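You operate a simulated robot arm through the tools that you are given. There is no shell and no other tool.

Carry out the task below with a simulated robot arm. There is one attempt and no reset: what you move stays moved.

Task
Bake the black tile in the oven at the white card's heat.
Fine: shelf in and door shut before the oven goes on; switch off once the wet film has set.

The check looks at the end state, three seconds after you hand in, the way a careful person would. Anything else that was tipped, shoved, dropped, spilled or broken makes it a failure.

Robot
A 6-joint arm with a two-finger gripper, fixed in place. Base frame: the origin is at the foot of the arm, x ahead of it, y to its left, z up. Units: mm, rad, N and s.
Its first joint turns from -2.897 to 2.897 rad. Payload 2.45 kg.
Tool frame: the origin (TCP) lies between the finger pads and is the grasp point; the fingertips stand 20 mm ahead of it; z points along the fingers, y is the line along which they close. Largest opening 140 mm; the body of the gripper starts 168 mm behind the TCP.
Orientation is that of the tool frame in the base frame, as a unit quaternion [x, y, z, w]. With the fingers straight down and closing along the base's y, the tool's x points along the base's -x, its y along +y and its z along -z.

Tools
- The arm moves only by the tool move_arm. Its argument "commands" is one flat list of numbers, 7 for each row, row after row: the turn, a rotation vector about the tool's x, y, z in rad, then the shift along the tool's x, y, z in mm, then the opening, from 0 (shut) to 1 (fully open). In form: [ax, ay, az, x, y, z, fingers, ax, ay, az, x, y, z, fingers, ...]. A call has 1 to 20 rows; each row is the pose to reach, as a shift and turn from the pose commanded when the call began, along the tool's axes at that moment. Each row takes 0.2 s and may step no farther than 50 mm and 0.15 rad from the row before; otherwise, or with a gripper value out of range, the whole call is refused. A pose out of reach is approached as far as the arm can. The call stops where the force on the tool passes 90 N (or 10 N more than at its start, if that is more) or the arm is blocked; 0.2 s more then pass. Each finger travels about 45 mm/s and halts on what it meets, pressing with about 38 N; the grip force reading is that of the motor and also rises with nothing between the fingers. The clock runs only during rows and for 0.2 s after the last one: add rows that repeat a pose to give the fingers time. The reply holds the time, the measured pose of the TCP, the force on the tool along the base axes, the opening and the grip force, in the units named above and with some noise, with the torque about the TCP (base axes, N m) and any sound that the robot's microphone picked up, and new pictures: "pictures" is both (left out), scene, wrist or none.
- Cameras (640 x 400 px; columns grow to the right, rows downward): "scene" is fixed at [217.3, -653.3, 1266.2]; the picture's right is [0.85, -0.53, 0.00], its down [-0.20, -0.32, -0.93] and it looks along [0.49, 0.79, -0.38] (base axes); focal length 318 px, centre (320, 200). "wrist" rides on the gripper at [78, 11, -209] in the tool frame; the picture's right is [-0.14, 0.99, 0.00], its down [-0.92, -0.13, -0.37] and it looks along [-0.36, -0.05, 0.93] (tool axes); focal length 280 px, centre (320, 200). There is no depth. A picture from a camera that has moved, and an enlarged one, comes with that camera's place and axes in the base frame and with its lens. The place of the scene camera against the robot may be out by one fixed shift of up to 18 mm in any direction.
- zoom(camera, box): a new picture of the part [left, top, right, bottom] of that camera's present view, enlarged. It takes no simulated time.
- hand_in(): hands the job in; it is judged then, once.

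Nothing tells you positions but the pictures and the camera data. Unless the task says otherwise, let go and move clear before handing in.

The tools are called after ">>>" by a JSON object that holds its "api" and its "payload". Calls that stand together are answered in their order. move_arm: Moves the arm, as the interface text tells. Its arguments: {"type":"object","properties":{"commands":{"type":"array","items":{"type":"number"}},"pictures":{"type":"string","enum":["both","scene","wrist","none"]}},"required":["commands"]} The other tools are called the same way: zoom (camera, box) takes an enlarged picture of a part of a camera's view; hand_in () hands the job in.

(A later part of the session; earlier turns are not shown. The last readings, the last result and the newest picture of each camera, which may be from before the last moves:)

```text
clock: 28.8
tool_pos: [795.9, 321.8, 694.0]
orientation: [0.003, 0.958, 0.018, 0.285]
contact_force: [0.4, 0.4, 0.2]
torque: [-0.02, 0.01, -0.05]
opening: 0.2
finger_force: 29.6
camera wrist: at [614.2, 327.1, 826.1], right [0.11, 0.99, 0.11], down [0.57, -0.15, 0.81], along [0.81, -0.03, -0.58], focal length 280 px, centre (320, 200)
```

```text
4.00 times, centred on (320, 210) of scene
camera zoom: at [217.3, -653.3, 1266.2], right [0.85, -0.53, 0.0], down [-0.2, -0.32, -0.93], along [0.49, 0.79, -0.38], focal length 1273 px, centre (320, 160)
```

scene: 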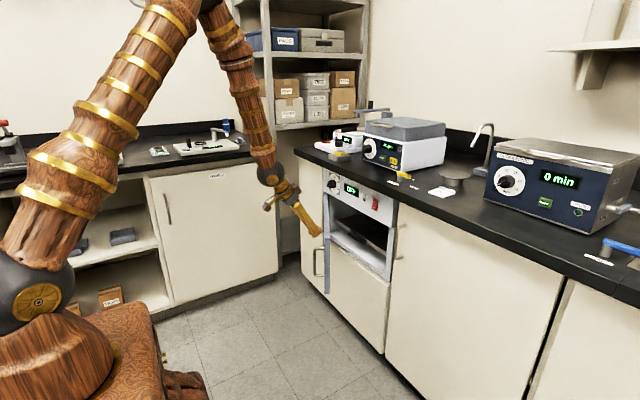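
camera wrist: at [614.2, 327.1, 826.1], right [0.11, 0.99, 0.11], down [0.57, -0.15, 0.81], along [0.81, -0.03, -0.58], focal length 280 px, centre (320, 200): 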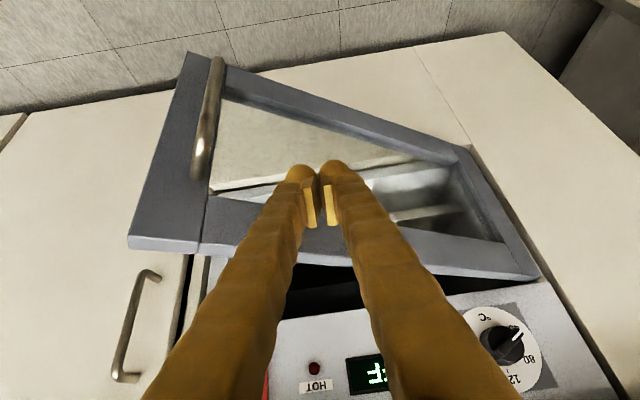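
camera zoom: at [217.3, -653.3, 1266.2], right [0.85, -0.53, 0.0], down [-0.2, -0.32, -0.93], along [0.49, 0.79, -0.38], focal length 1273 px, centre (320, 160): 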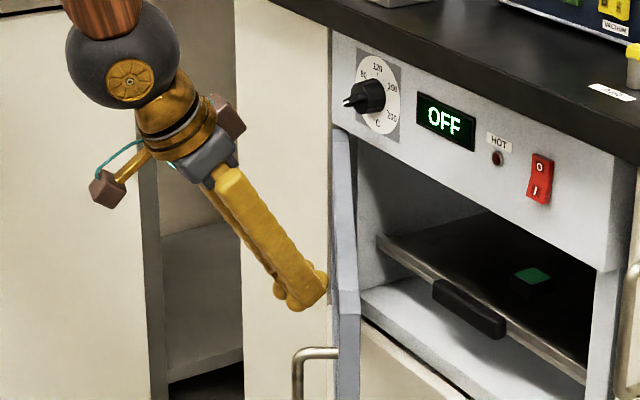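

The door is about two-thirds closed. I'll finish the arc with smaller steps at the end and watch for the closing contact.

>>> {"api": "move_arm", "payload": {"commands": [0, 0, 0, -14.9, -15.1, 9.1, 0, 0, 0, 0, -32, -27.1, 19.7, 0, 0, 0, 0, -49.5, -37.6, 30.7, 0, 0, 0, 0, -67.8, -46.8, 42.3, 0, 0, 0, 0, -86.4, -54.2, 54.1, 0, 0, 0, 0, -105.4, -60.4, 66.2, 0, 0, 0, 0, -124.6, -64.7, 78.6, 0, 0, 0, 0, -134.4, -66, 84.9, 0, 0, 0, 0, -144.3, -67.5, 91.3, 0, 0, 0, 0, -149.3, -67.5, 94.6, 0, 0, 0, 0, -154.3, -67.5, 97.9, 0, 0, 0, 0, -159.3, -67.5, 101.1, 0, 0, 0, 0, -164.4, -67.5, 104.4, 0]}}

>>> {"api": "zoom", "payload": {"camera": "scene", "box": [260, 160, 420, 280]}}

```text
clock: 31.8
tool_pos: [983.9, 255.2, 688.3]
orientation: [0.003, 0.96, 0.019, 0.281]
contact_force: [-11.4, -0.2, -0.8]
torque: [-0.03, 0.04, -0.03]
opening: 6.2
finger_force: 29.2
stopped in row 13: the force on the tool passed its limit at 95 N (the readings are from after the stop); the commanded pose is now the measured one
camera wrist: at [804.5, 261.0, 823.2], right [0.11, 0.99, 0.11], down [0.58, -0.15, 0.8], along [0.81, -0.02, -0.59], focal length 280 px, centre (320, 200)
```

scene: 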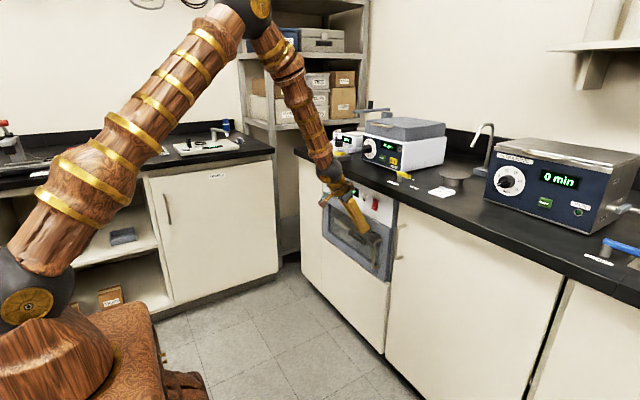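
wrist: 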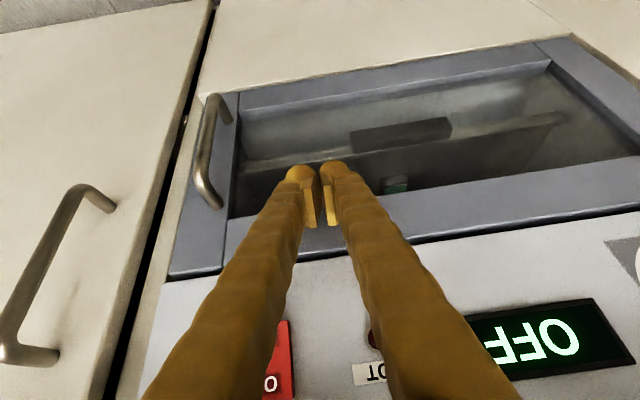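

```text
3.33 times, centred on (340, 220) of scene
camera zoom: at [217.3, -653.3, 1266.2], right [0.85, -0.53, 0.0], down [-0.2, -0.32, -0.93], along [0.49, 0.79, -0.38], focal length 1061 px, centre (253, 133)
```

zoom: 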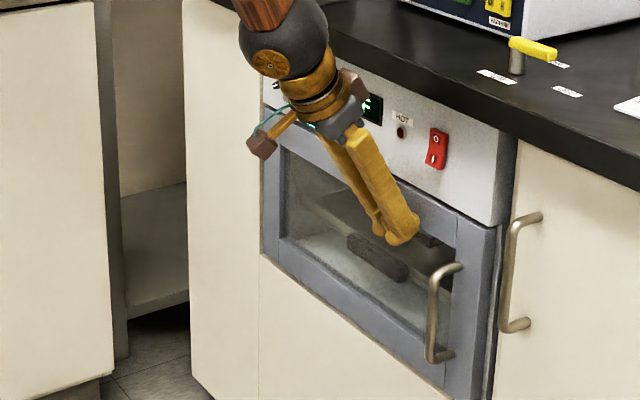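

The door stopped against the frame at x≈1010 and looks shut. I'll back off to check it and get a clear view of the dial.

>>> {"api": "move_arm", "payload": {"commands": [0, 0, 0, 33.8, 0.2, -21.6, 0, 0, 0, 0, 67.5, 0.4, -43.2, 0, 0, 0, 0, 101.3, 0.6, -64.8, 0, 0, 0, 0, 90.8, 34.3, -80.8, 0, 0, 0, 0, 80.3, 68.1, -96.9, 0, 0, 0, 0, 69.9, 101.8, -112.9, 0, 0, 0, 0, 59.4, 135.6, -129, 0, 0, 0, 0, 48.9, 169.3, -145, 0, 0, 0, 0, 48.9, 169.3, -145, 0]}}

>>> {"api": "zoom", "payload": {"camera": "scene", "box": [280, 160, 420, 260]}}

>>> {"api": "zoom", "payload": {"camera": "wrist", "box": [120, 100, 600, 400]}}

```text
clock: 33.8
tool_pos: [864.4, 422.4, 790.7]
orientation: [0.002, 0.959, 0.018, 0.282]
contact_force: [0.2, 0.8, -1.0]
torque: [0.01, 0.02, -0.02]
opening: 0.1
finger_force: 29.9
camera wrist: at [684.4, 427.1, 925.3], right [0.11, 0.99, 0.11], down [0.58, -0.15, 0.8], along [0.81, -0.02, -0.59], focal length 280 px, centre (320, 200)
```

scene: 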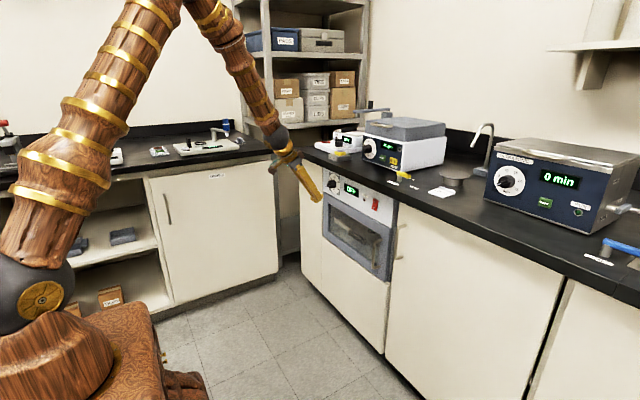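
wrist: 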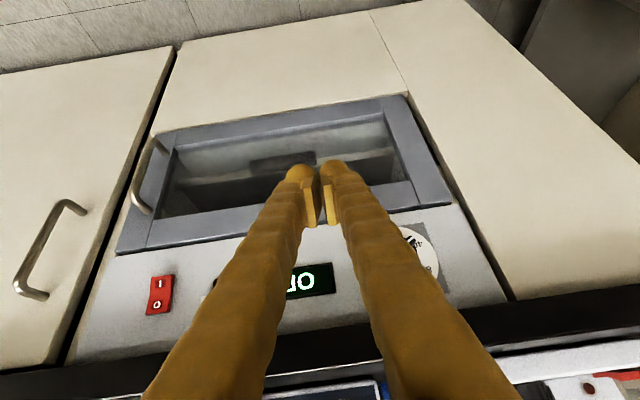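

```text
4.00 times, centred on (350, 210) of scene
camera zoom: at [217.3, -653.3, 1266.2], right [0.85, -0.53, 0.0], down [-0.2, -0.32, -0.93], along [0.49, 0.79, -0.38], focal length 1273 px, centre (200, 160)
```

zoom: 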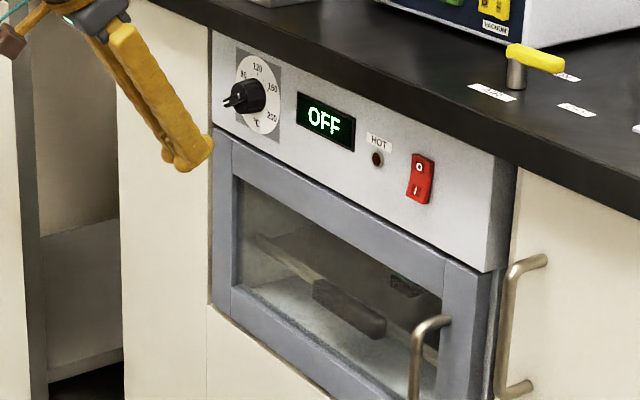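

```text
1.33 times, centred on (360, 250) of wrist
camera zoom: at [684.4, 427.1, 925.3], right [0.11, 0.99, 0.11], down [0.58, -0.15, 0.8], along [0.81, -0.02, -0.59], focal length 374 px, centre (267, 133)
```

zoom: 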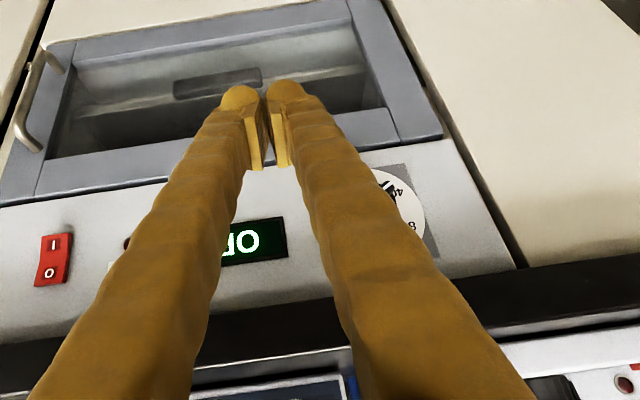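

The door sits flush and shut. The dial axis works out at about (y≈502, z≈802) on a face at x≈1010. I'll level the tool in front of it with the fingers open so I can read the dial between them.

>>> {"api": "move_arm", "payload": {"commands": [0.003, -0.143, -0.005, -1.4, 11.5, -0.5, 0.7, 0.007, -0.285, -0.009, -2.8, 23, -1, 0.7, 0.01, -0.428, -0.014, -4.2, 34.5, -1.4, 0.7, 0.014, -0.571, -0.018, -5.6, 46, -1.8, 0.7, 0.017, -0.714, -0.023, -7, 57.5, -2.3, 0.7, 0.021, -0.856, -0.027, -8.4, 69, -2.8, 0.7, 0.024, -0.999, -0.032, -9.7, 80.3, -3.2, 0.7, 0.024, -0.999, -0.032, -9.7, 80.3, -3.2, 0.7]}}

>>> {"api": "zoom", "payload": {"camera": "wrist", "box": [240, 120, 400, 220]}}

```text
clock: 35.6
tool_pos: [868.3, 501.8, 802.6]
orientation: [0.0, 0.707, 0.0, 0.708]
contact_force: [-1.2, -0.6, 0.6]
torque: [0.0, -0.03, -0.03]
opening: 97.8
finger_force: 0.1
camera wrist: at [659.9, 512.6, 724.4], right [0.0, 0.99, 0.14], down [-0.37, -0.13, 0.92], along [0.93, -0.05, 0.37], focal length 280 px, centre (320, 200)
```

scene: 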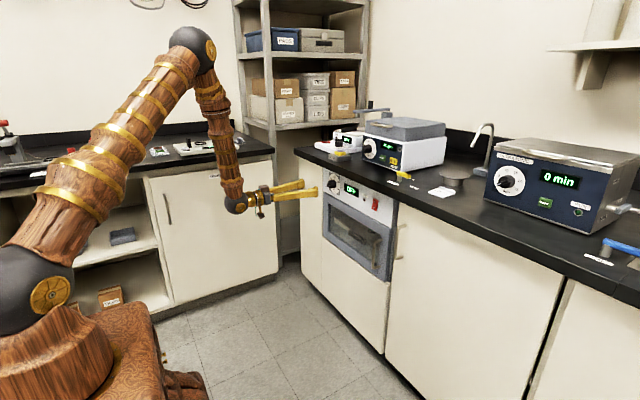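
wrist: 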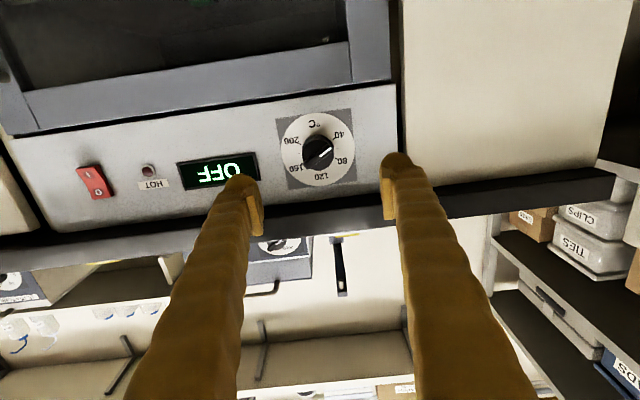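

```text
4.00 times, centred on (320, 170) of wrist
camera zoom: at [659.9, 512.6, 724.4], right [0.0, 0.99, 0.14], down [-0.37, -0.13, 0.92], along [0.93, -0.05, 0.37], focal length 1122 px, centre (320, 320)
```

zoom: 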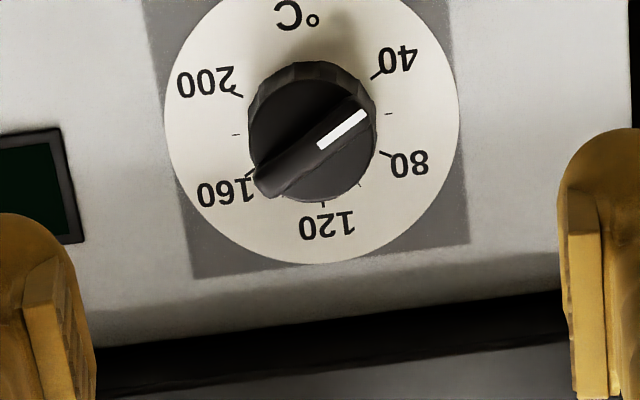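

The dial reads about 40–42, with the pointer roughly 117° counter-clockwise of the 120 mark at the top. The knob is about 39 mm across with its axis near (500, 800). I'll narrow the fingers and pre-roll the tool −1.02 rad so one clockwise stroke can cover the turn.

>>> {"api": "move_arm", "payload": {"commands": [0, 0, -0.146, 0, 0, 4, 0.6, 0, 0, -0.292, 0.5, 0, 8, 0.5, 0, 0, -0.438, 1, -0.5, 12, 0.45, 0, 0, -0.584, 1.5, -1, 17, 0.45, 0, 0, -0.73, 2, -1.5, 22, 0.45, 0, 0, -0.876, 2.1, -1.5, 27, 0.45, 0, 0, -1.02, 2.1, -1.5, 32, 0.45, 0, 0, -1.02, 2.1, -1.5, 32, 0.45]}}

>>> {"api": "zoom", "payload": {"camera": "wrist", "box": [220, 120, 420, 245]}}

>>> {"api": "zoom", "payload": {"camera": "scene", "box": [260, 150, 420, 250]}}

```text
clock: 37.4
tool_pos: [902.2, 499.2, 800.1]
orientation: [-0.345, 0.617, -0.347, 0.616]
contact_force: [0.6, 0.0, -0.1]
torque: [0.01, -0.02, 0.01]
opening: 63.2
finger_force: 0.0
camera wrist: at [692.9, 438.6, 750.2], right [0.0, 0.63, -0.77], down [-0.37, 0.72, 0.59], along [0.93, 0.28, 0.23], focal length 280 px, centre (320, 200)
```

scene: 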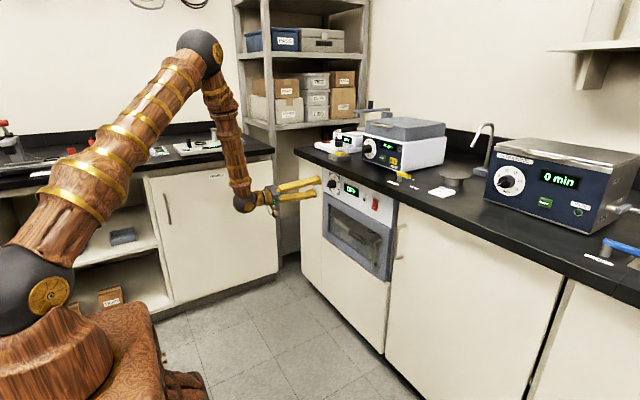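
wrist: 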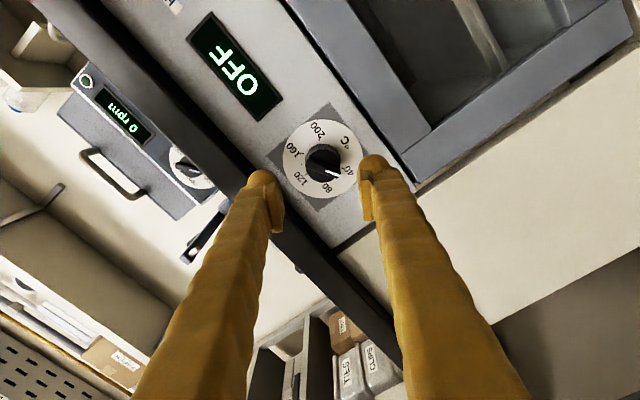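

```text
3.20 times, centred on (320, 182) of wrist
camera zoom: at [692.9, 438.6, 750.2], right [0.0, 0.63, -0.77], down [-0.37, 0.72, 0.59], along [0.93, 0.28, 0.23], focal length 897 px, centre (320, 256)
```

zoom: 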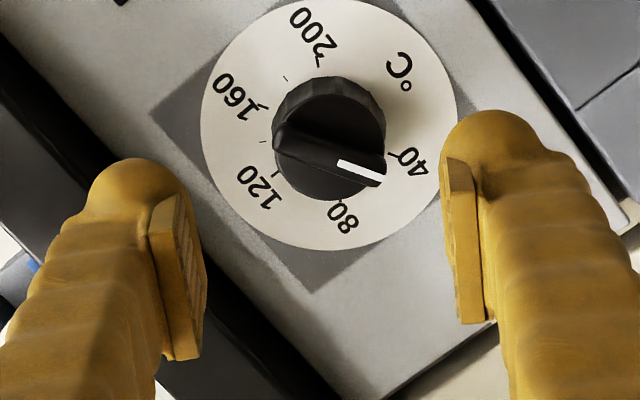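

```text
4.00 times, centred on (340, 200) of scene
camera zoom: at [217.3, -653.3, 1266.2], right [0.85, -0.53, 0.0], down [-0.2, -0.32, -0.93], along [0.49, 0.79, -0.38], focal length 1273 px, centre (240, 200)
```

zoom: 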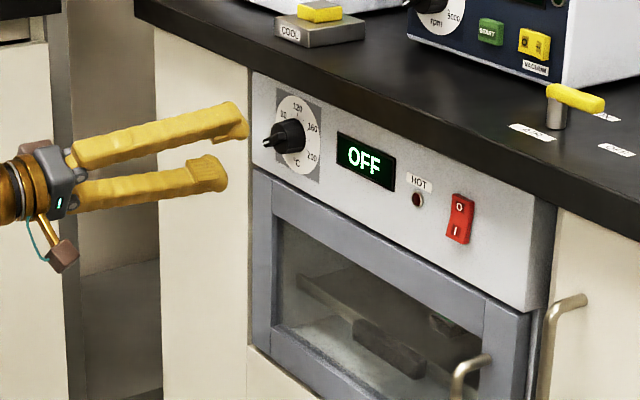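

Combining the two views puts the knob axis at about (500.5, 797.5), protruding to x≈978. I'll move in so the fingertips straddle the knob.

>>> {"api": "move_arm", "payload": {"commands": [0, 0, 0, 0.25, 2.9, 20, 0.45, 0, 0, 0, 0.25, 2.9, 40, 0.45, 0, 0, 0, 0.25, 2.9, 55, 0.45, 0, 0, 0, 0.25, 2.9, 68, 0.45, 0, 0, 0, 0.25, 2.9, 78, 0.45, 0, 0, 0, 0.25, 2.9, 78, 0.45]}}

>>> {"api": "zoom", "payload": {"camera": "wrist", "box": [220, 120, 420, 245]}}

>>> {"api": "zoom", "payload": {"camera": "scene", "box": [280, 150, 380, 212]}}

```text
clock: 38.8
tool_pos: [979.3, 501.2, 797.9]
orientation: [-0.346, 0.617, -0.346, 0.617]
contact_force: [-0.5, -0.3, -0.2]
torque: [-0.03, -0.02, 0.0]
opening: 62.9
finger_force: 0.0
camera wrist: at [770.4, 439.9, 748.5], right [0.0, 0.64, -0.77], down [-0.37, 0.72, 0.59], along [0.93, 0.28, 0.23], focal length 280 px, centre (320, 200)
```

scene: 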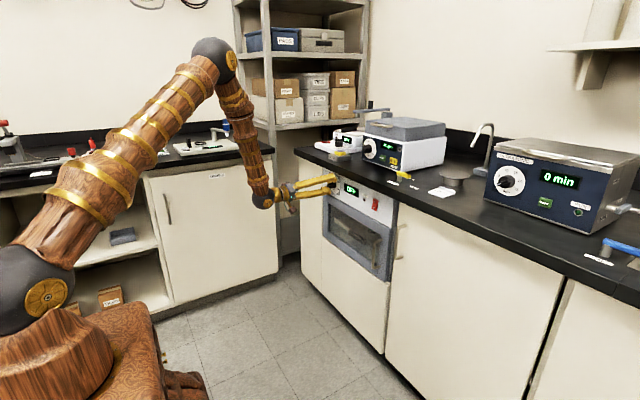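
wrist: 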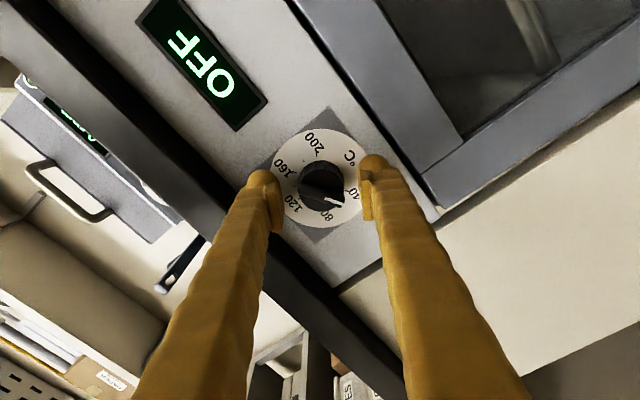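

```text
3.20 times, centred on (320, 182) of wrist
camera zoom: at [770.4, 439.9, 748.5], right [0.0, 0.64, -0.77], down [-0.37, 0.72, 0.59], along [0.93, 0.28, 0.23], focal length 897 px, centre (320, 256)
```

zoom: 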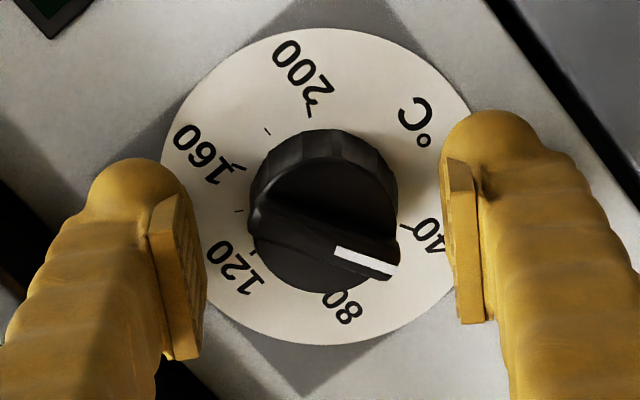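

```text
6.40 times, centred on (330, 181) of scene
camera zoom: at [217.3, -653.3, 1266.2], right [0.85, -0.53, 0.0], down [-0.2, -0.32, -0.93], along [0.49, 0.79, -0.38], focal length 2038 px, centre (256, 322)
```

zoom: 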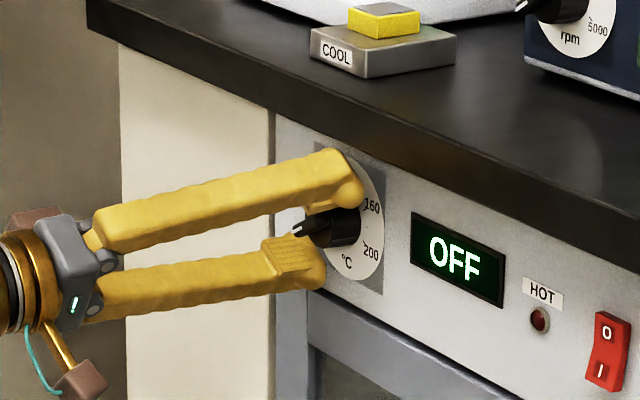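

The fingers straddle the knob evenly. I'll close on it and check the grip.

>>> {"api": "move_arm", "payload": {"commands": [0, 0, 0, 0, 0, 0, 0.3, 0, 0, 0, 0, 0, 0, 0.2, 0, 0, 0, 0, 0, 0, 0.1, 0, 0, 0, 0, 0, 0, 0.1]}}

>>> {"api": "zoom", "payload": {"camera": "wrist", "box": [220, 120, 420, 245]}}

```text
clock: 39.8
tool_pos: [979.7, 501.5, 798.0]
orientation: [-0.346, 0.617, -0.344, 0.617]
contact_force: [3.0, 11.7, -16.0]
torque: [0.06, 0.13, 0.13]
opening: 36.1
finger_force: 40.1
camera wrist: at [770.1, 440.3, 747.7], right [0.0, 0.63, -0.77], down [-0.37, 0.72, 0.59], along [0.93, 0.29, 0.23], focal length 280 px, centre (320, 200)
```

scene: 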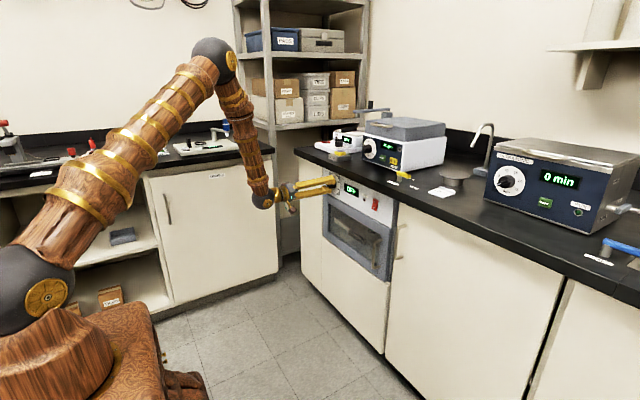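
wrist: 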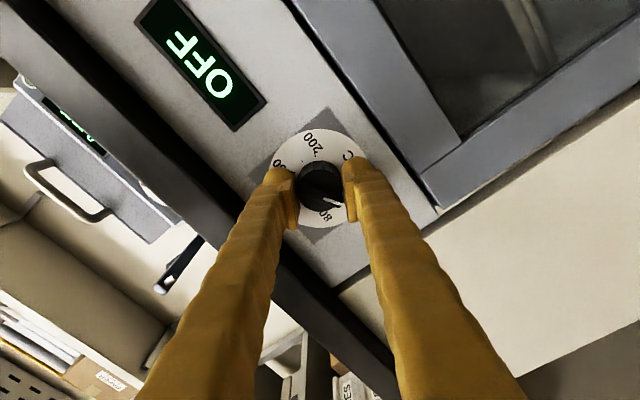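

```text
3.20 times, centred on (320, 182) of wrist
camera zoom: at [770.1, 440.3, 747.7], right [0.0, 0.63, -0.77], down [-0.37, 0.72, 0.59], along [0.93, 0.29, 0.23], focal length 897 px, centre (320, 256)
```

zoom: 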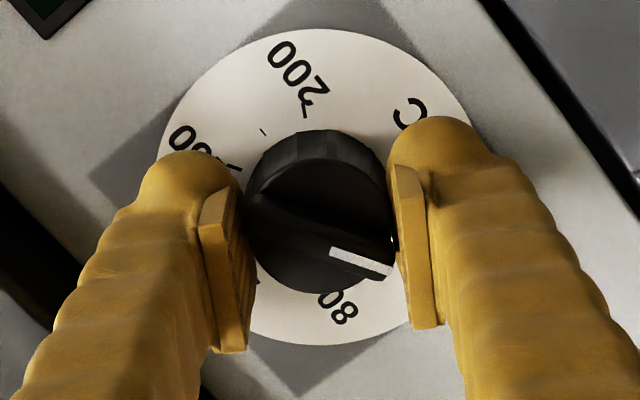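

The grip is firm at 36 mm, with a small side load, so I'll shift 2 mm to centre it. Then I'll start turning clockwise and check that the pointer follows.

>>> {"api": "move_arm", "payload": {"commands": [0, 0, 0, 0, 1, 0, 0.1, 0, 0, 0.1, 0, 2, 0, 0.1, 0, 0, 0.22, 0, 2, 0, 0.1, 0, 0, 0.34, 0, 2, 0, 0.1, 0, 0, 0.46, 0, 2, 0, 0.1, 0, 0, 0.58, 0, 2, 0, 0.1, 0, 0, 0.7, 0, 2, 0, 0.1, 0, 0, 0.82, 0, 2, 0, 0.1, 0, 0, 0.94, 0, 2, 0, 0.1]}}

>>> {"api": "zoom", "payload": {"camera": "wrist", "box": [220, 120, 420, 245]}}

```text
clock: 41.8
tool_pos: [981.1, 500.6, 796.1]
orientation: [-0.028, 0.706, -0.028, 0.707]
contact_force: [-25.9, -31.9, 23.3]
torque: [-0.03, -0.14, -0.54]
opening: 36.6
finger_force: 44.8
camera wrist: at [771.7, 505.5, 718.6], right [0.0, 1.0, 0.06], down [-0.37, -0.06, 0.93], along [0.93, -0.02, 0.37], focal length 280 px, centre (320, 200)
```

scene: 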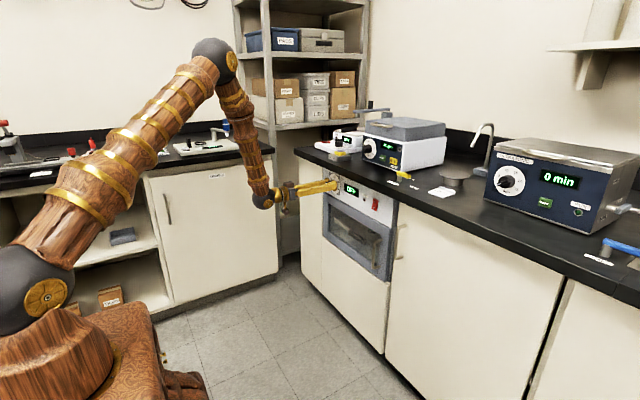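
wrist: 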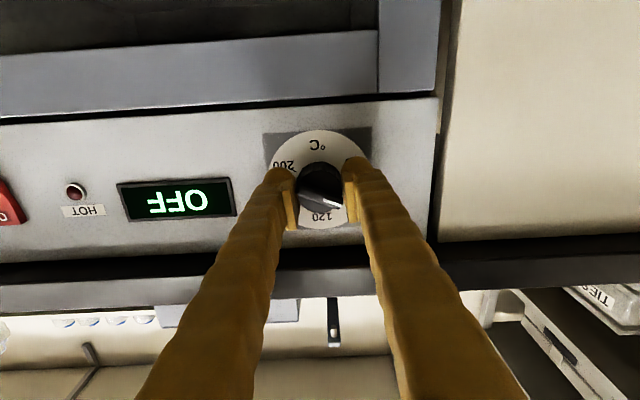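

```text
3.20 times, centred on (320, 182) of wrist
camera zoom: at [771.7, 505.5, 718.6], right [0.0, 1.0, 0.06], down [-0.37, -0.06, 0.93], along [0.93, -0.02, 0.37], focal length 897 px, centre (320, 256)
```

zoom: 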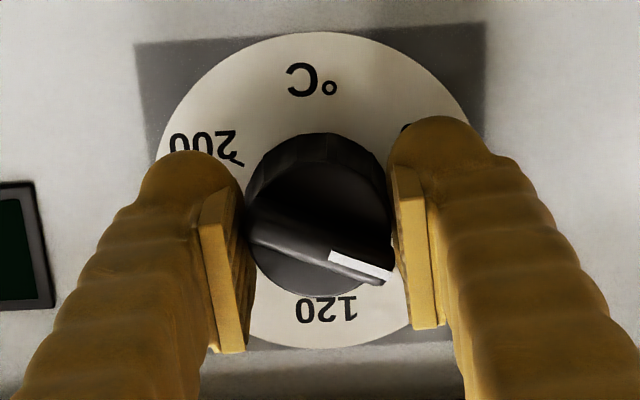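

The pointer turns with the gripper without slipping and is now about 67° short of 120. I'll relieve the side load and keep turning.

>>> {"api": "move_arm", "payload": {"commands": [0, 0, 0, -1, -1.5, -1, 0.1, 0, 0, 0.12, -1, -1.5, -1, 0.1, 0, 0, 0.24, -1, -1.5, -1, 0.1, 0, 0, 0.36, -1, -1.5, -1, 0.1, 0, 0, 0.48, -1, -1.5, -1, 0.1, 0, 0, 0.6, -1, -1.5, -1, 0.1, 0, 0, 0.72, -1, -1.5, -1, 0.1, 0, 0, 0.84, -1, -1.5, -1, 0.1, 0, 0, 0.96, -1, -1.5, -1, 0.1, 0, 0, 1.08, -1, -1.5, -1, 0.1]}}

>>> {"api": "zoom", "payload": {"camera": "wrist", "box": [220, 120, 420, 245]}}

```text
clock: 42.6
tool_pos: [984.4, 499.8, 797.0]
orientation: [0.036, 0.711, 0.022, 0.702]
contact_force: [-5.3, -7.3, 2.4]
torque: [-0.01, -0.07, -0.08]
opening: 36.7
finger_force: 44.4
out of reach, approached as far as the arm can: row 3, 4
stopped in row 4: the force on the tool passed its limit at 94 N (the readings are from after the stop); the commanded pose is now the measured one
camera wrist: at [774.3, 521.5, 722.2], right [0.02, 0.98, 0.22], down [-0.36, -0.2, 0.91], along [0.93, -0.1, 0.35], focal length 280 px, centre (320, 200)
```

scene: 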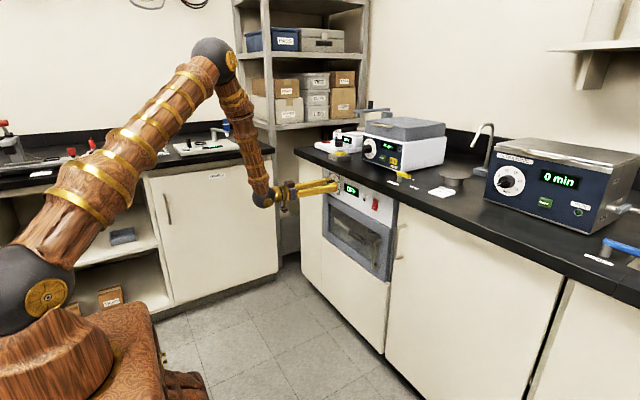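
wrist: 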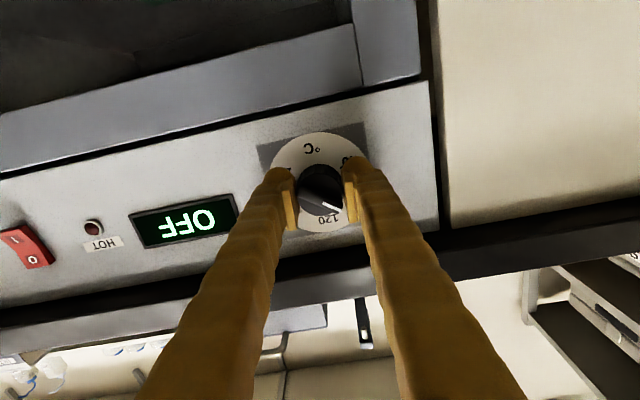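

```text
3.20 times, centred on (320, 182) of wrist
camera zoom: at [774.3, 521.5, 722.2], right [0.02, 0.98, 0.22], down [-0.36, -0.2, 0.91], along [0.93, -0.1, 0.35], focal length 897 px, centre (320, 256)
```

zoom: 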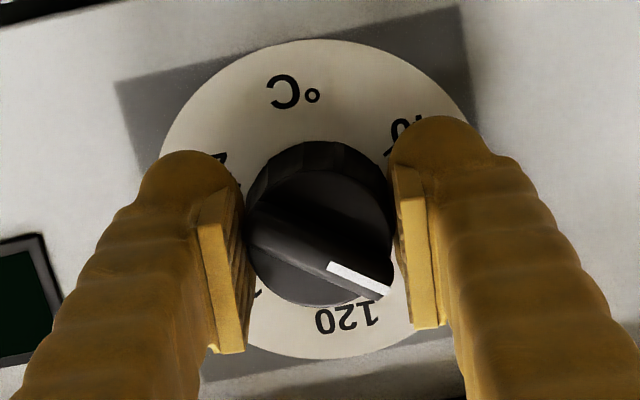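

The wrist can't roll any further that way, and the pointer is still about 60° short. I'll open, straighten the small tilt, roll back, and regrip for a second stroke.

>>> {"api": "move_arm", "payload": {"commands": [0, 0, 0, 0, 0, 0, 0.3, 0, 0, 0, 0, 0, 0, 0.45, -0.02, -0.012, 0, 0, 0.5, -4, 0.45, -0.02, -0.012, 0, 0, 0.5, -4, 0.45], "pictures": "wrist"}}

```text
clock: 43.6
tool_pos: [982.3, 502.8, 796.8]
orientation: [0.027, 0.707, 0.024, 0.706]
contact_force: [-0.2, -0.3, -0.2]
torque: [0.04, 0.03, 0.0]
opening: 63.0
finger_force: 0.0
camera wrist: at [772.3, 520.3, 720.8], right [0.0, 0.98, 0.21], down [-0.37, -0.19, 0.91], along [0.93, -0.08, 0.36], focal length 280 px, centre (320, 200)
```

wrist: 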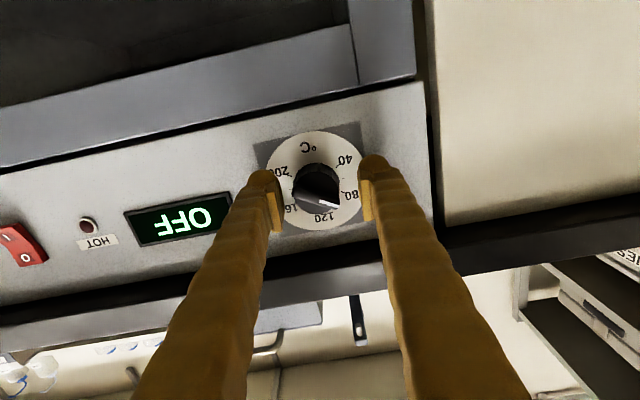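

>>> {"api": "zoom", "payload": {"camera": "wrist", "box": [240, 110, 400, 250]}}

```text
2.86 times, centred on (320, 180) of wrist
camera zoom: at [772.3, 520.3, 720.8], right [0.0, 0.98, 0.21], down [-0.37, -0.19, 0.91], along [0.93, -0.08, 0.36], focal length 801 px, centre (320, 257)
```

zoom: 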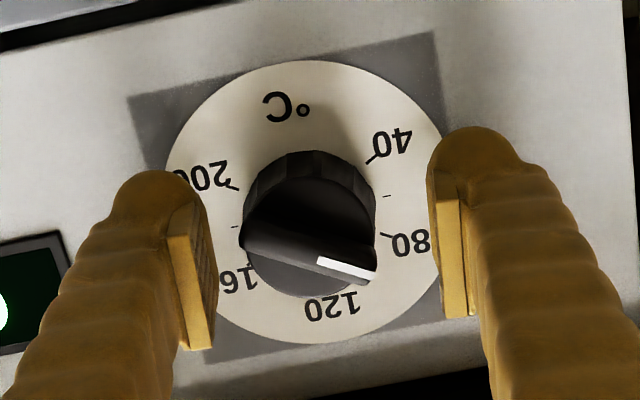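

The pointer is at about 79 °C, so it needs a further ~62° clockwise. I'll roll back 1.17 rad with the fingers open and shift 2.5 mm to centre on the knob.

>>> {"api": "move_arm", "payload": {"commands": [0, 0, -0.13, 0, -2.5, 0, 0.45, 0, 0, -0.26, 0, -2.5, 0, 0.45, 0, 0, -0.39, 0, -2.5, 0, 0.45, 0, 0, -0.52, 0, -2.5, 0, 0.45, 0, 0, -0.65, 0, -2.5, 0, 0.45, 0, 0, -0.78, 0, -2.5, 0, 0.45, 0, 0, -0.91, 0, -2.5, 0, 0.45, 0, 0, -1.04, 0, -2.5, 0, 0.45, 0, 0, -1.17, 0, -2.5, 0, 0.45, 0, 0, -1.17, 0, -2.5, 0, 0.45], "pictures": "wrist"}}

>>> {"api": "zoom", "payload": {"camera": "wrist", "box": [220, 120, 420, 245]}}

```text
clock: 45.8
tool_pos: [980.4, 498.1, 794.7]
orientation: [-0.366, 0.605, -0.366, 0.605]
contact_force: [-0.4, 0.2, 0.4]
torque: [-0.03, 0.03, -0.01]
opening: 62.9
finger_force: 0.0
camera wrist: at [770.5, 434.5, 750.2], right [0.0, 0.58, -0.81], down [-0.37, 0.76, 0.54], along [0.93, 0.3, 0.21], focal length 280 px, centre (320, 200)
```

wrist: 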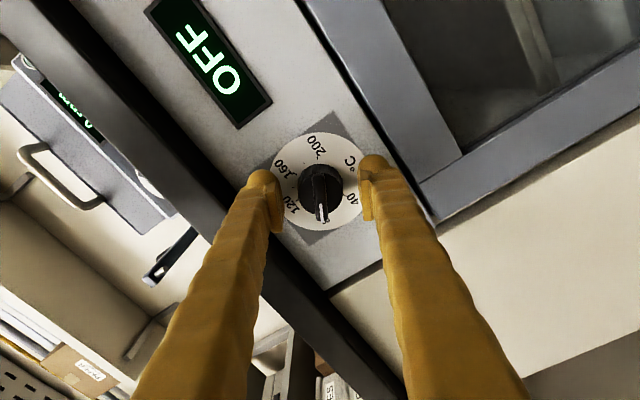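

```text
3.20 times, centred on (320, 182) of wrist
camera zoom: at [770.5, 434.5, 750.2], right [0.0, 0.58, -0.81], down [-0.37, 0.76, 0.54], along [0.93, 0.3, 0.21], focal length 897 px, centre (320, 256)
```

zoom: 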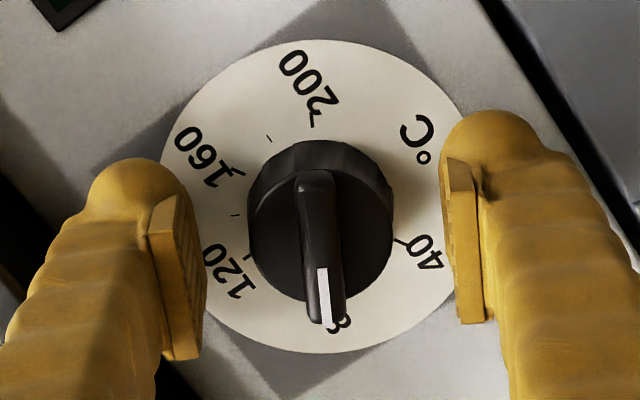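

The pointer ridge is now parallel to the finger pads and well centred. I'll close and turn about 1.0 rad clockwise, then read the dial.

>>> {"api": "move_arm", "payload": {"commands": [0, 0, 0, 0, -1, 0, 0.3, 0, 0, 0, 0, -1, 0, 0.2, 0, 0, 0, 0, -1, 0, 0.1, 0, 0, 0, 0, -1, 0, 0.1, 0, 0, 0.12, 0, -1, 0, 0.1, 0, 0, 0.24, 0, -1, 0, 0.1, 0, 0, 0.36, 0, -1, 0, 0.1, 0, 0, 0.48, 0, -1, 0, 0.1, 0, 0, 0.6, 0, -1, 0, 0.1, 0, 0, 0.72, 0, -1, 0, 0.1, 0, 0, 0.84, 0, -1, 0, 0.1, 0, 0, 0.94, 0, -1, 0, 0.1, 0, 0, 1.02, 0, -1, 0, 0.1], "pictures": "wrist"}}

>>> {"api": "zoom", "payload": {"camera": "wrist", "box": [220, 120, 420, 245]}}

```text
clock: 48.6
tool_pos: [980.8, 500.0, 798.0]
orientation: [-0.026, 0.706, -0.021, 0.708]
contact_force: [-15.0, 37.2, -6.2]
torque: [0.05, 0.03, 0.51]
opening: 35.5
finger_force: 44.9
camera wrist: at [770.7, 504.8, 719.3], right [0.0, 1.0, 0.07], down [-0.37, -0.07, 0.93], along [0.93, -0.02, 0.37], focal length 280 px, centre (320, 200)
```

wrist: 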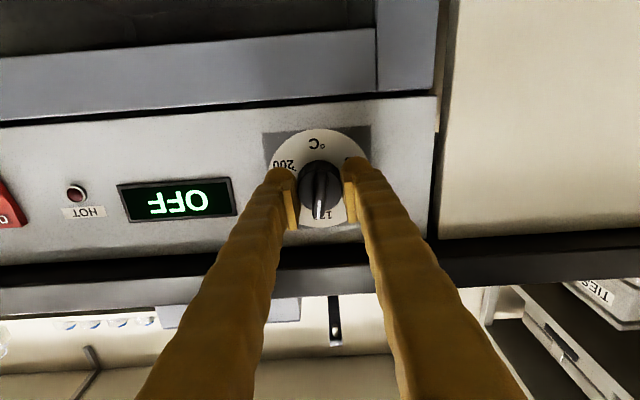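

```text
3.20 times, centred on (320, 182) of wrist
camera zoom: at [770.7, 504.8, 719.3], right [0.0, 1.0, 0.07], down [-0.37, -0.07, 0.93], along [0.93, -0.02, 0.37], focal length 897 px, centre (320, 256)
```

zoom: 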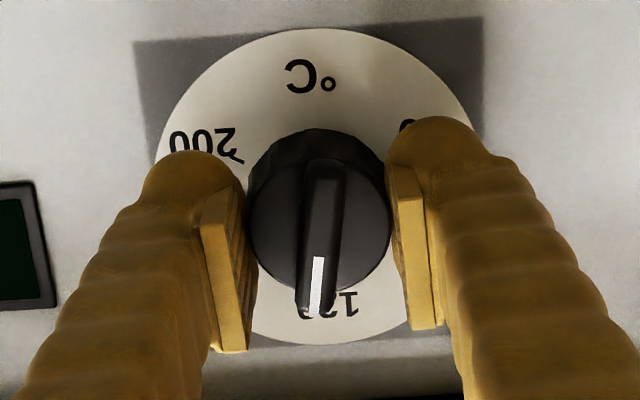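

The pointer now looks about 8° past the 120 mark. I'll turn back 0.14 rad, then open to read it unobstructed.

>>> {"api": "move_arm", "payload": {"commands": [0, 0, -0.05, 0, 1, 0, 0.1, 0, 0, -0.1, 0, 1, 0, 0.1, 0, 0, -0.14, 0, 1, 0, 0.1, 0, 0, -0.14, 0, 1, 0, 0.1, 0, 0, -0.14, 0, 1, 0, 0.25, 0, 0, -0.14, 0, 1, 0, 0.45, 0, 0, -0.14, 0, 1, 0, 0.45, 0, 0, -0.14, 0, 1, 0, 0.45], "pictures": "wrist"}}

>>> {"api": "zoom", "payload": {"camera": "wrist", "box": [240, 110, 400, 250]}}

```text
clock: 50.4
tool_pos: [979.4, 499.1, 796.4]
orientation: [-0.074, 0.703, -0.073, 0.704]
contact_force: [-0.2, 0.1, 0.2]
torque: [-0.01, 0.02, -0.01]
opening: 63.1
finger_force: 0.1
camera wrist: at [770.6, 493.8, 718.0], right [0.0, 1.0, -0.07], down [-0.37, 0.06, 0.93], along [0.93, 0.03, 0.37], focal length 280 px, centre (320, 200)
```

wrist: 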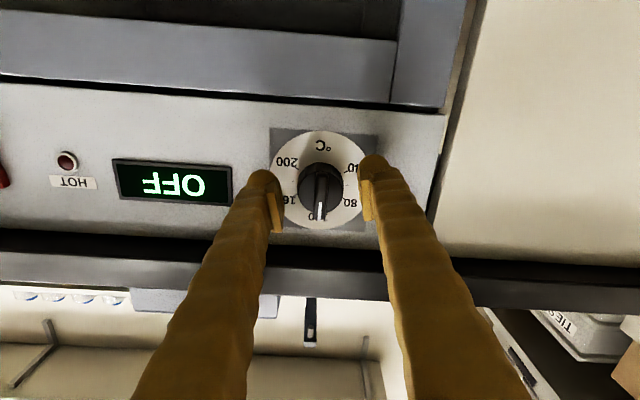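

```text
2.86 times, centred on (320, 180) of wrist
camera zoom: at [770.6, 493.8, 718.0], right [0.0, 1.0, -0.07], down [-0.37, 0.06, 0.93], along [0.93, 0.03, 0.37], focal length 801 px, centre (320, 257)
```

zoom: 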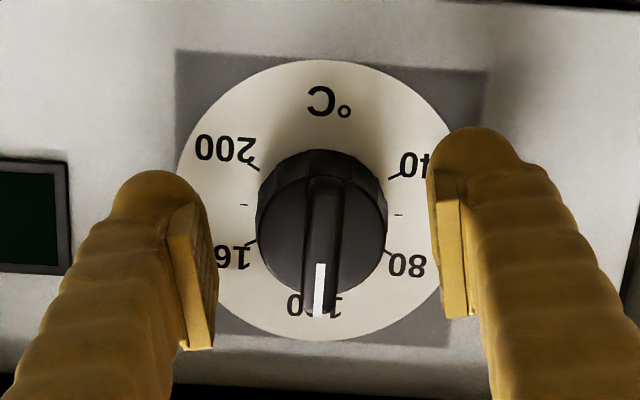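

The pointer now looks within a degree or two of 120. I'll retreat for a less oblique check.

>>> {"api": "move_arm", "payload": {"commands": [0, 0, 0, 0, 0, -30, 0.45, 0, 0, 0, 0, 0, -60, 0.45, 0, 0, 0, 0, 0, -90, 0.6, 0, 0, 0, 0, 0, -110, 0.7, 0, 0, 0, 0, 0, -110, 0.7], "pictures": "wrist"}}

>>> {"api": "zoom", "payload": {"camera": "wrist", "box": [270, 120, 370, 200]}}

>>> {"api": "zoom", "payload": {"camera": "scene", "box": [300, 160, 400, 222]}}

```text
clock: 51.6
tool_pos: [870.1, 499.4, 795.7]
orientation: [-0.074, 0.703, -0.072, 0.704]
contact_force: [0.1, 0.4, 0.0]
torque: [0.03, -0.01, 0.02]
opening: 98.2
finger_force: 0.1
camera wrist: at [661.1, 493.4, 717.2], right [0.0, 1.0, -0.07], down [-0.37, 0.06, 0.93], along [0.93, 0.03, 0.37], focal length 280 px, centre (320, 200)
```

wrist: 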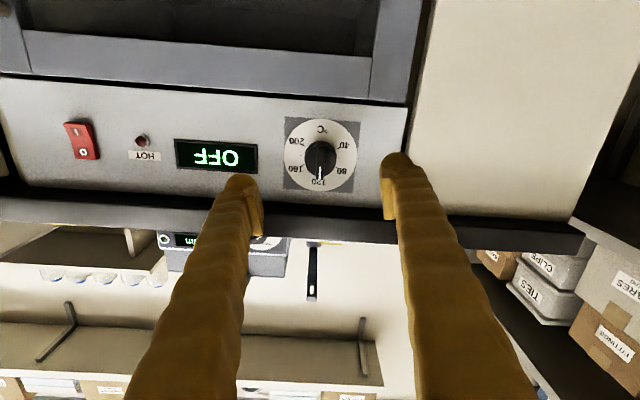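

```text
5.00 times, centred on (320, 160) of wrist
camera zoom: at [661.1, 493.4, 717.2], right [0.0, 1.0, -0.07], down [-0.37, 0.06, 0.93], along [0.93, 0.03, 0.37], focal length 1402 px, centre (320, 400)
```

zoom: 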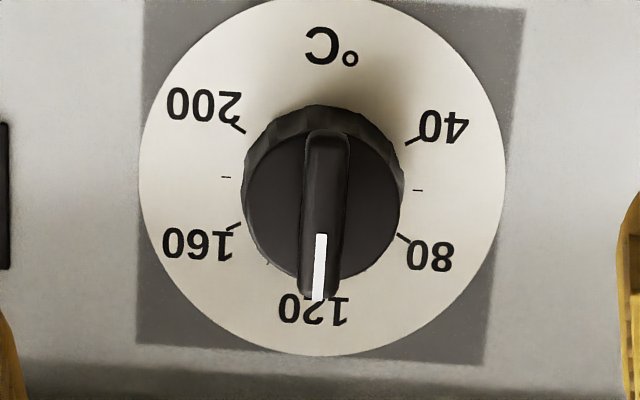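

```text
6.40 times, centred on (350, 191) of scene
camera zoom: at [217.3, -653.3, 1266.2], right [0.85, -0.53, 0.0], down [-0.2, -0.32, -0.93], along [0.49, 0.79, -0.38], focal length 2038 px, centre (128, 258)
```

zoom: 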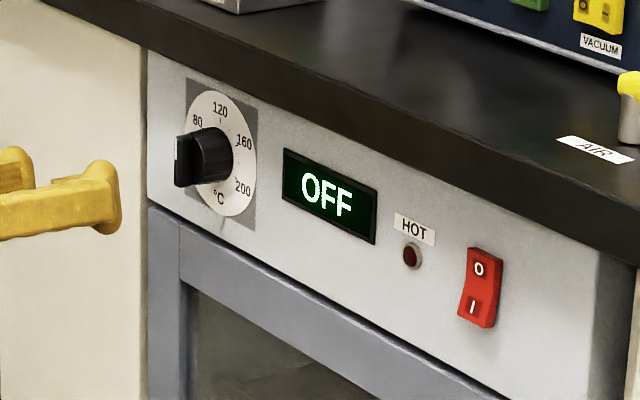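

The dial pointer sits on 120 within about a degree. The red rocker is at about (y≈208, z≈796), with "I" on the lower half (z≈785) and "O" on the upper half. I'll close the fingers and move in front of the lower half.

>>> {"api": "move_arm", "payload": {"commands": [0, 0, 0.03, 11.9, -40, 10, 0.6, 0, 0, 0.06, 23.8, -80, 20, 0.4, 0, 0, 0.09, 35.7, -120, 30, 0.2, 0, 0, 0.12, 47.6, -160, 40, 0, 0, 0, 0.15, 59.5, -200, 40, 0, 0, 0, 0.18, 71.4, -240, 40, 0, 0, 0, 0.207, 83.3, -280, 40, 0, 0, 0, 0.207, 83.3, -280, 40, 0]}}

>>> {"api": "zoom", "payload": {"camera": "wrist", "box": [220, 60, 420, 220]}}

>>> {"api": "zoom", "payload": {"camera": "scene", "box": [300, 170, 420, 250]}}

```text
clock: 53.4
tool_pos: [940.2, 220.5, 796.0]
orientation: [-0.036, 0.712, -0.045, 0.7]
contact_force: [-0.3, -0.3, -1.0]
torque: [-0.03, -0.01, 0.03]
opening: 0.2
finger_force: 29.5
out of reach, approached as far as the arm can: row 4, 5, 6, 7, 8
camera wrist: at [729.6, 225.8, 722.4], right [0.01, 1.0, 0.02], down [-0.35, -0.02, 0.94], along [0.94, -0.02, 0.35], focal length 280 px, centre (320, 200)
```

scene: 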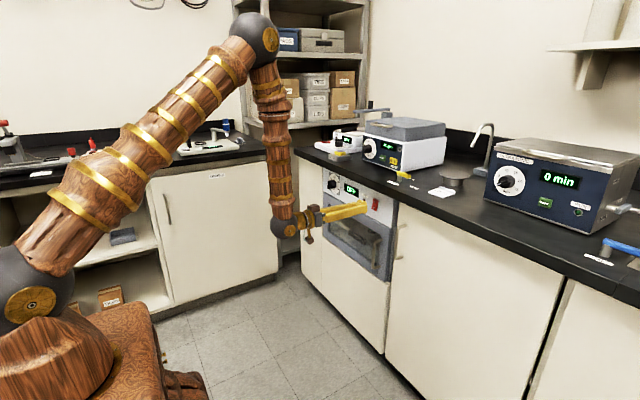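
wrist: 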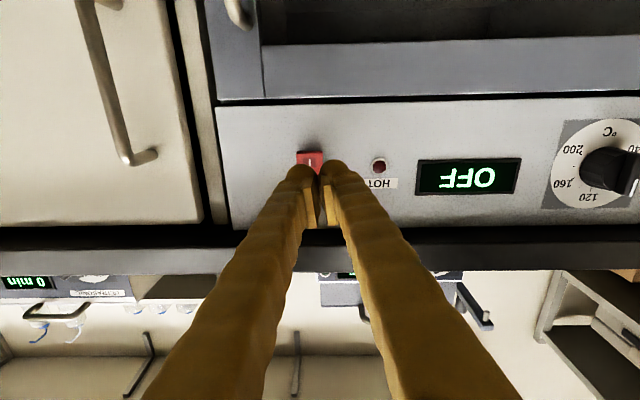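

```text
2.50 times, centred on (320, 140) of wrist
camera zoom: at [729.6, 225.8, 722.4], right [0.01, 1.0, 0.02], down [-0.35, -0.02, 0.94], along [0.94, -0.02, 0.35], focal length 701 px, centre (320, 350)
```

zoom: 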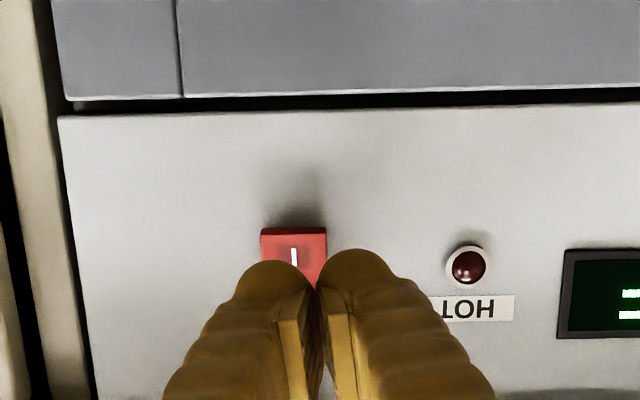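

```text
5.00 times, centred on (360, 210) of scene
camera zoom: at [217.3, -653.3, 1266.2], right [0.85, -0.53, 0.0], down [-0.2, -0.32, -0.93], along [0.49, 0.79, -0.38], focal length 1592 px, centre (120, 150)
```

zoom: 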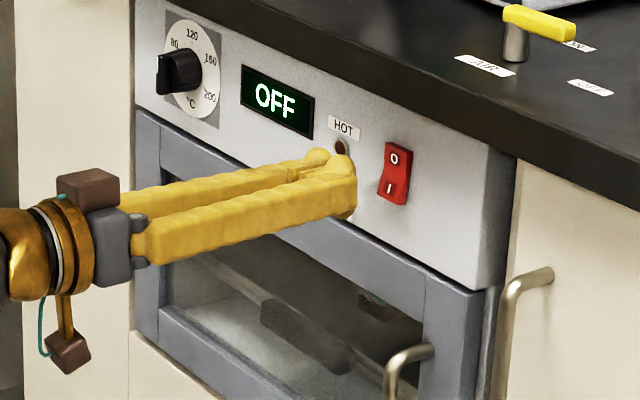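

The fingers are just above and beside the rocker's "I" half, which is centred near (210, 785). I'll shift to sit squarely in front of it, slightly low so only the lower half gets pressed.

>>> {"api": "move_arm", "payload": {"commands": [0, 0, 0, 13, -4, 12, 0, 0, 0, 0, 25.6, -7.3, 25.5, 0, 0, 0, 0, 25.6, -7.3, 25.5, 0]}}

>>> {"api": "zoom", "payload": {"camera": "wrist", "box": [220, 60, 420, 220]}}

>>> {"api": "zoom", "payload": {"camera": "scene", "box": [300, 170, 420, 250]}}

```text
clock: 54.2
tool_pos: [964.4, 211.0, 771.6]
orientation: [-0.035, 0.712, -0.045, 0.7]
contact_force: [-0.5, 0.0, 0.2]
torque: [0.04, -0.02, 0.03]
opening: 0.0
finger_force: 29.2
camera wrist: at [754.6, 215.9, 697.4], right [0.01, 1.0, 0.02], down [-0.35, -0.02, 0.94], along [0.94, -0.02, 0.35], focal length 280 px, centre (320, 200)
```

scene: 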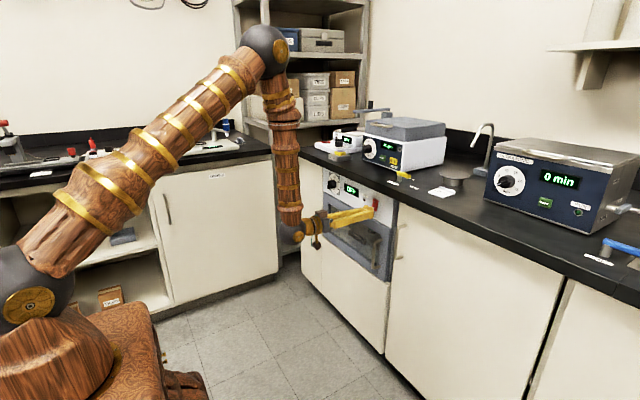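
wrist: 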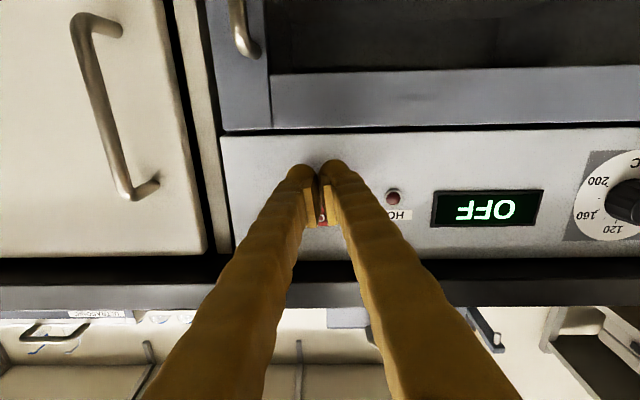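

```text
2.50 times, centred on (320, 140) of wrist
camera zoom: at [754.6, 215.9, 697.4], right [0.01, 1.0, 0.02], down [-0.35, -0.02, 0.94], along [0.94, -0.02, 0.35], focal length 701 px, centre (320, 350)
```

zoom: 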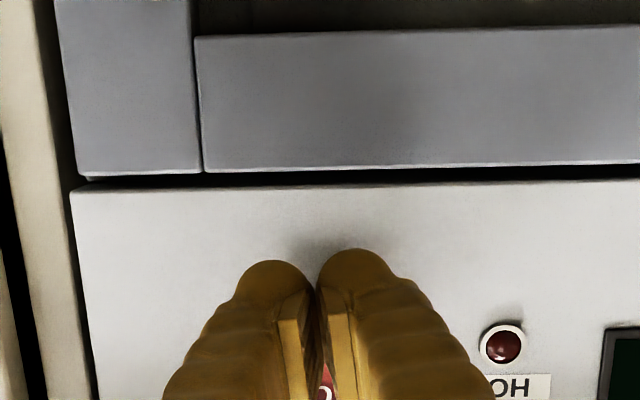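

```text
5.00 times, centred on (360, 210) of scene
camera zoom: at [217.3, -653.3, 1266.2], right [0.85, -0.53, 0.0], down [-0.2, -0.32, -0.93], along [0.49, 0.79, -0.38], focal length 1592 px, centre (120, 150)
```

zoom: 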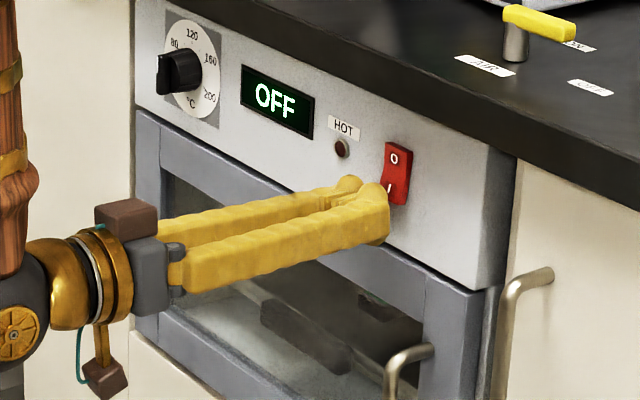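

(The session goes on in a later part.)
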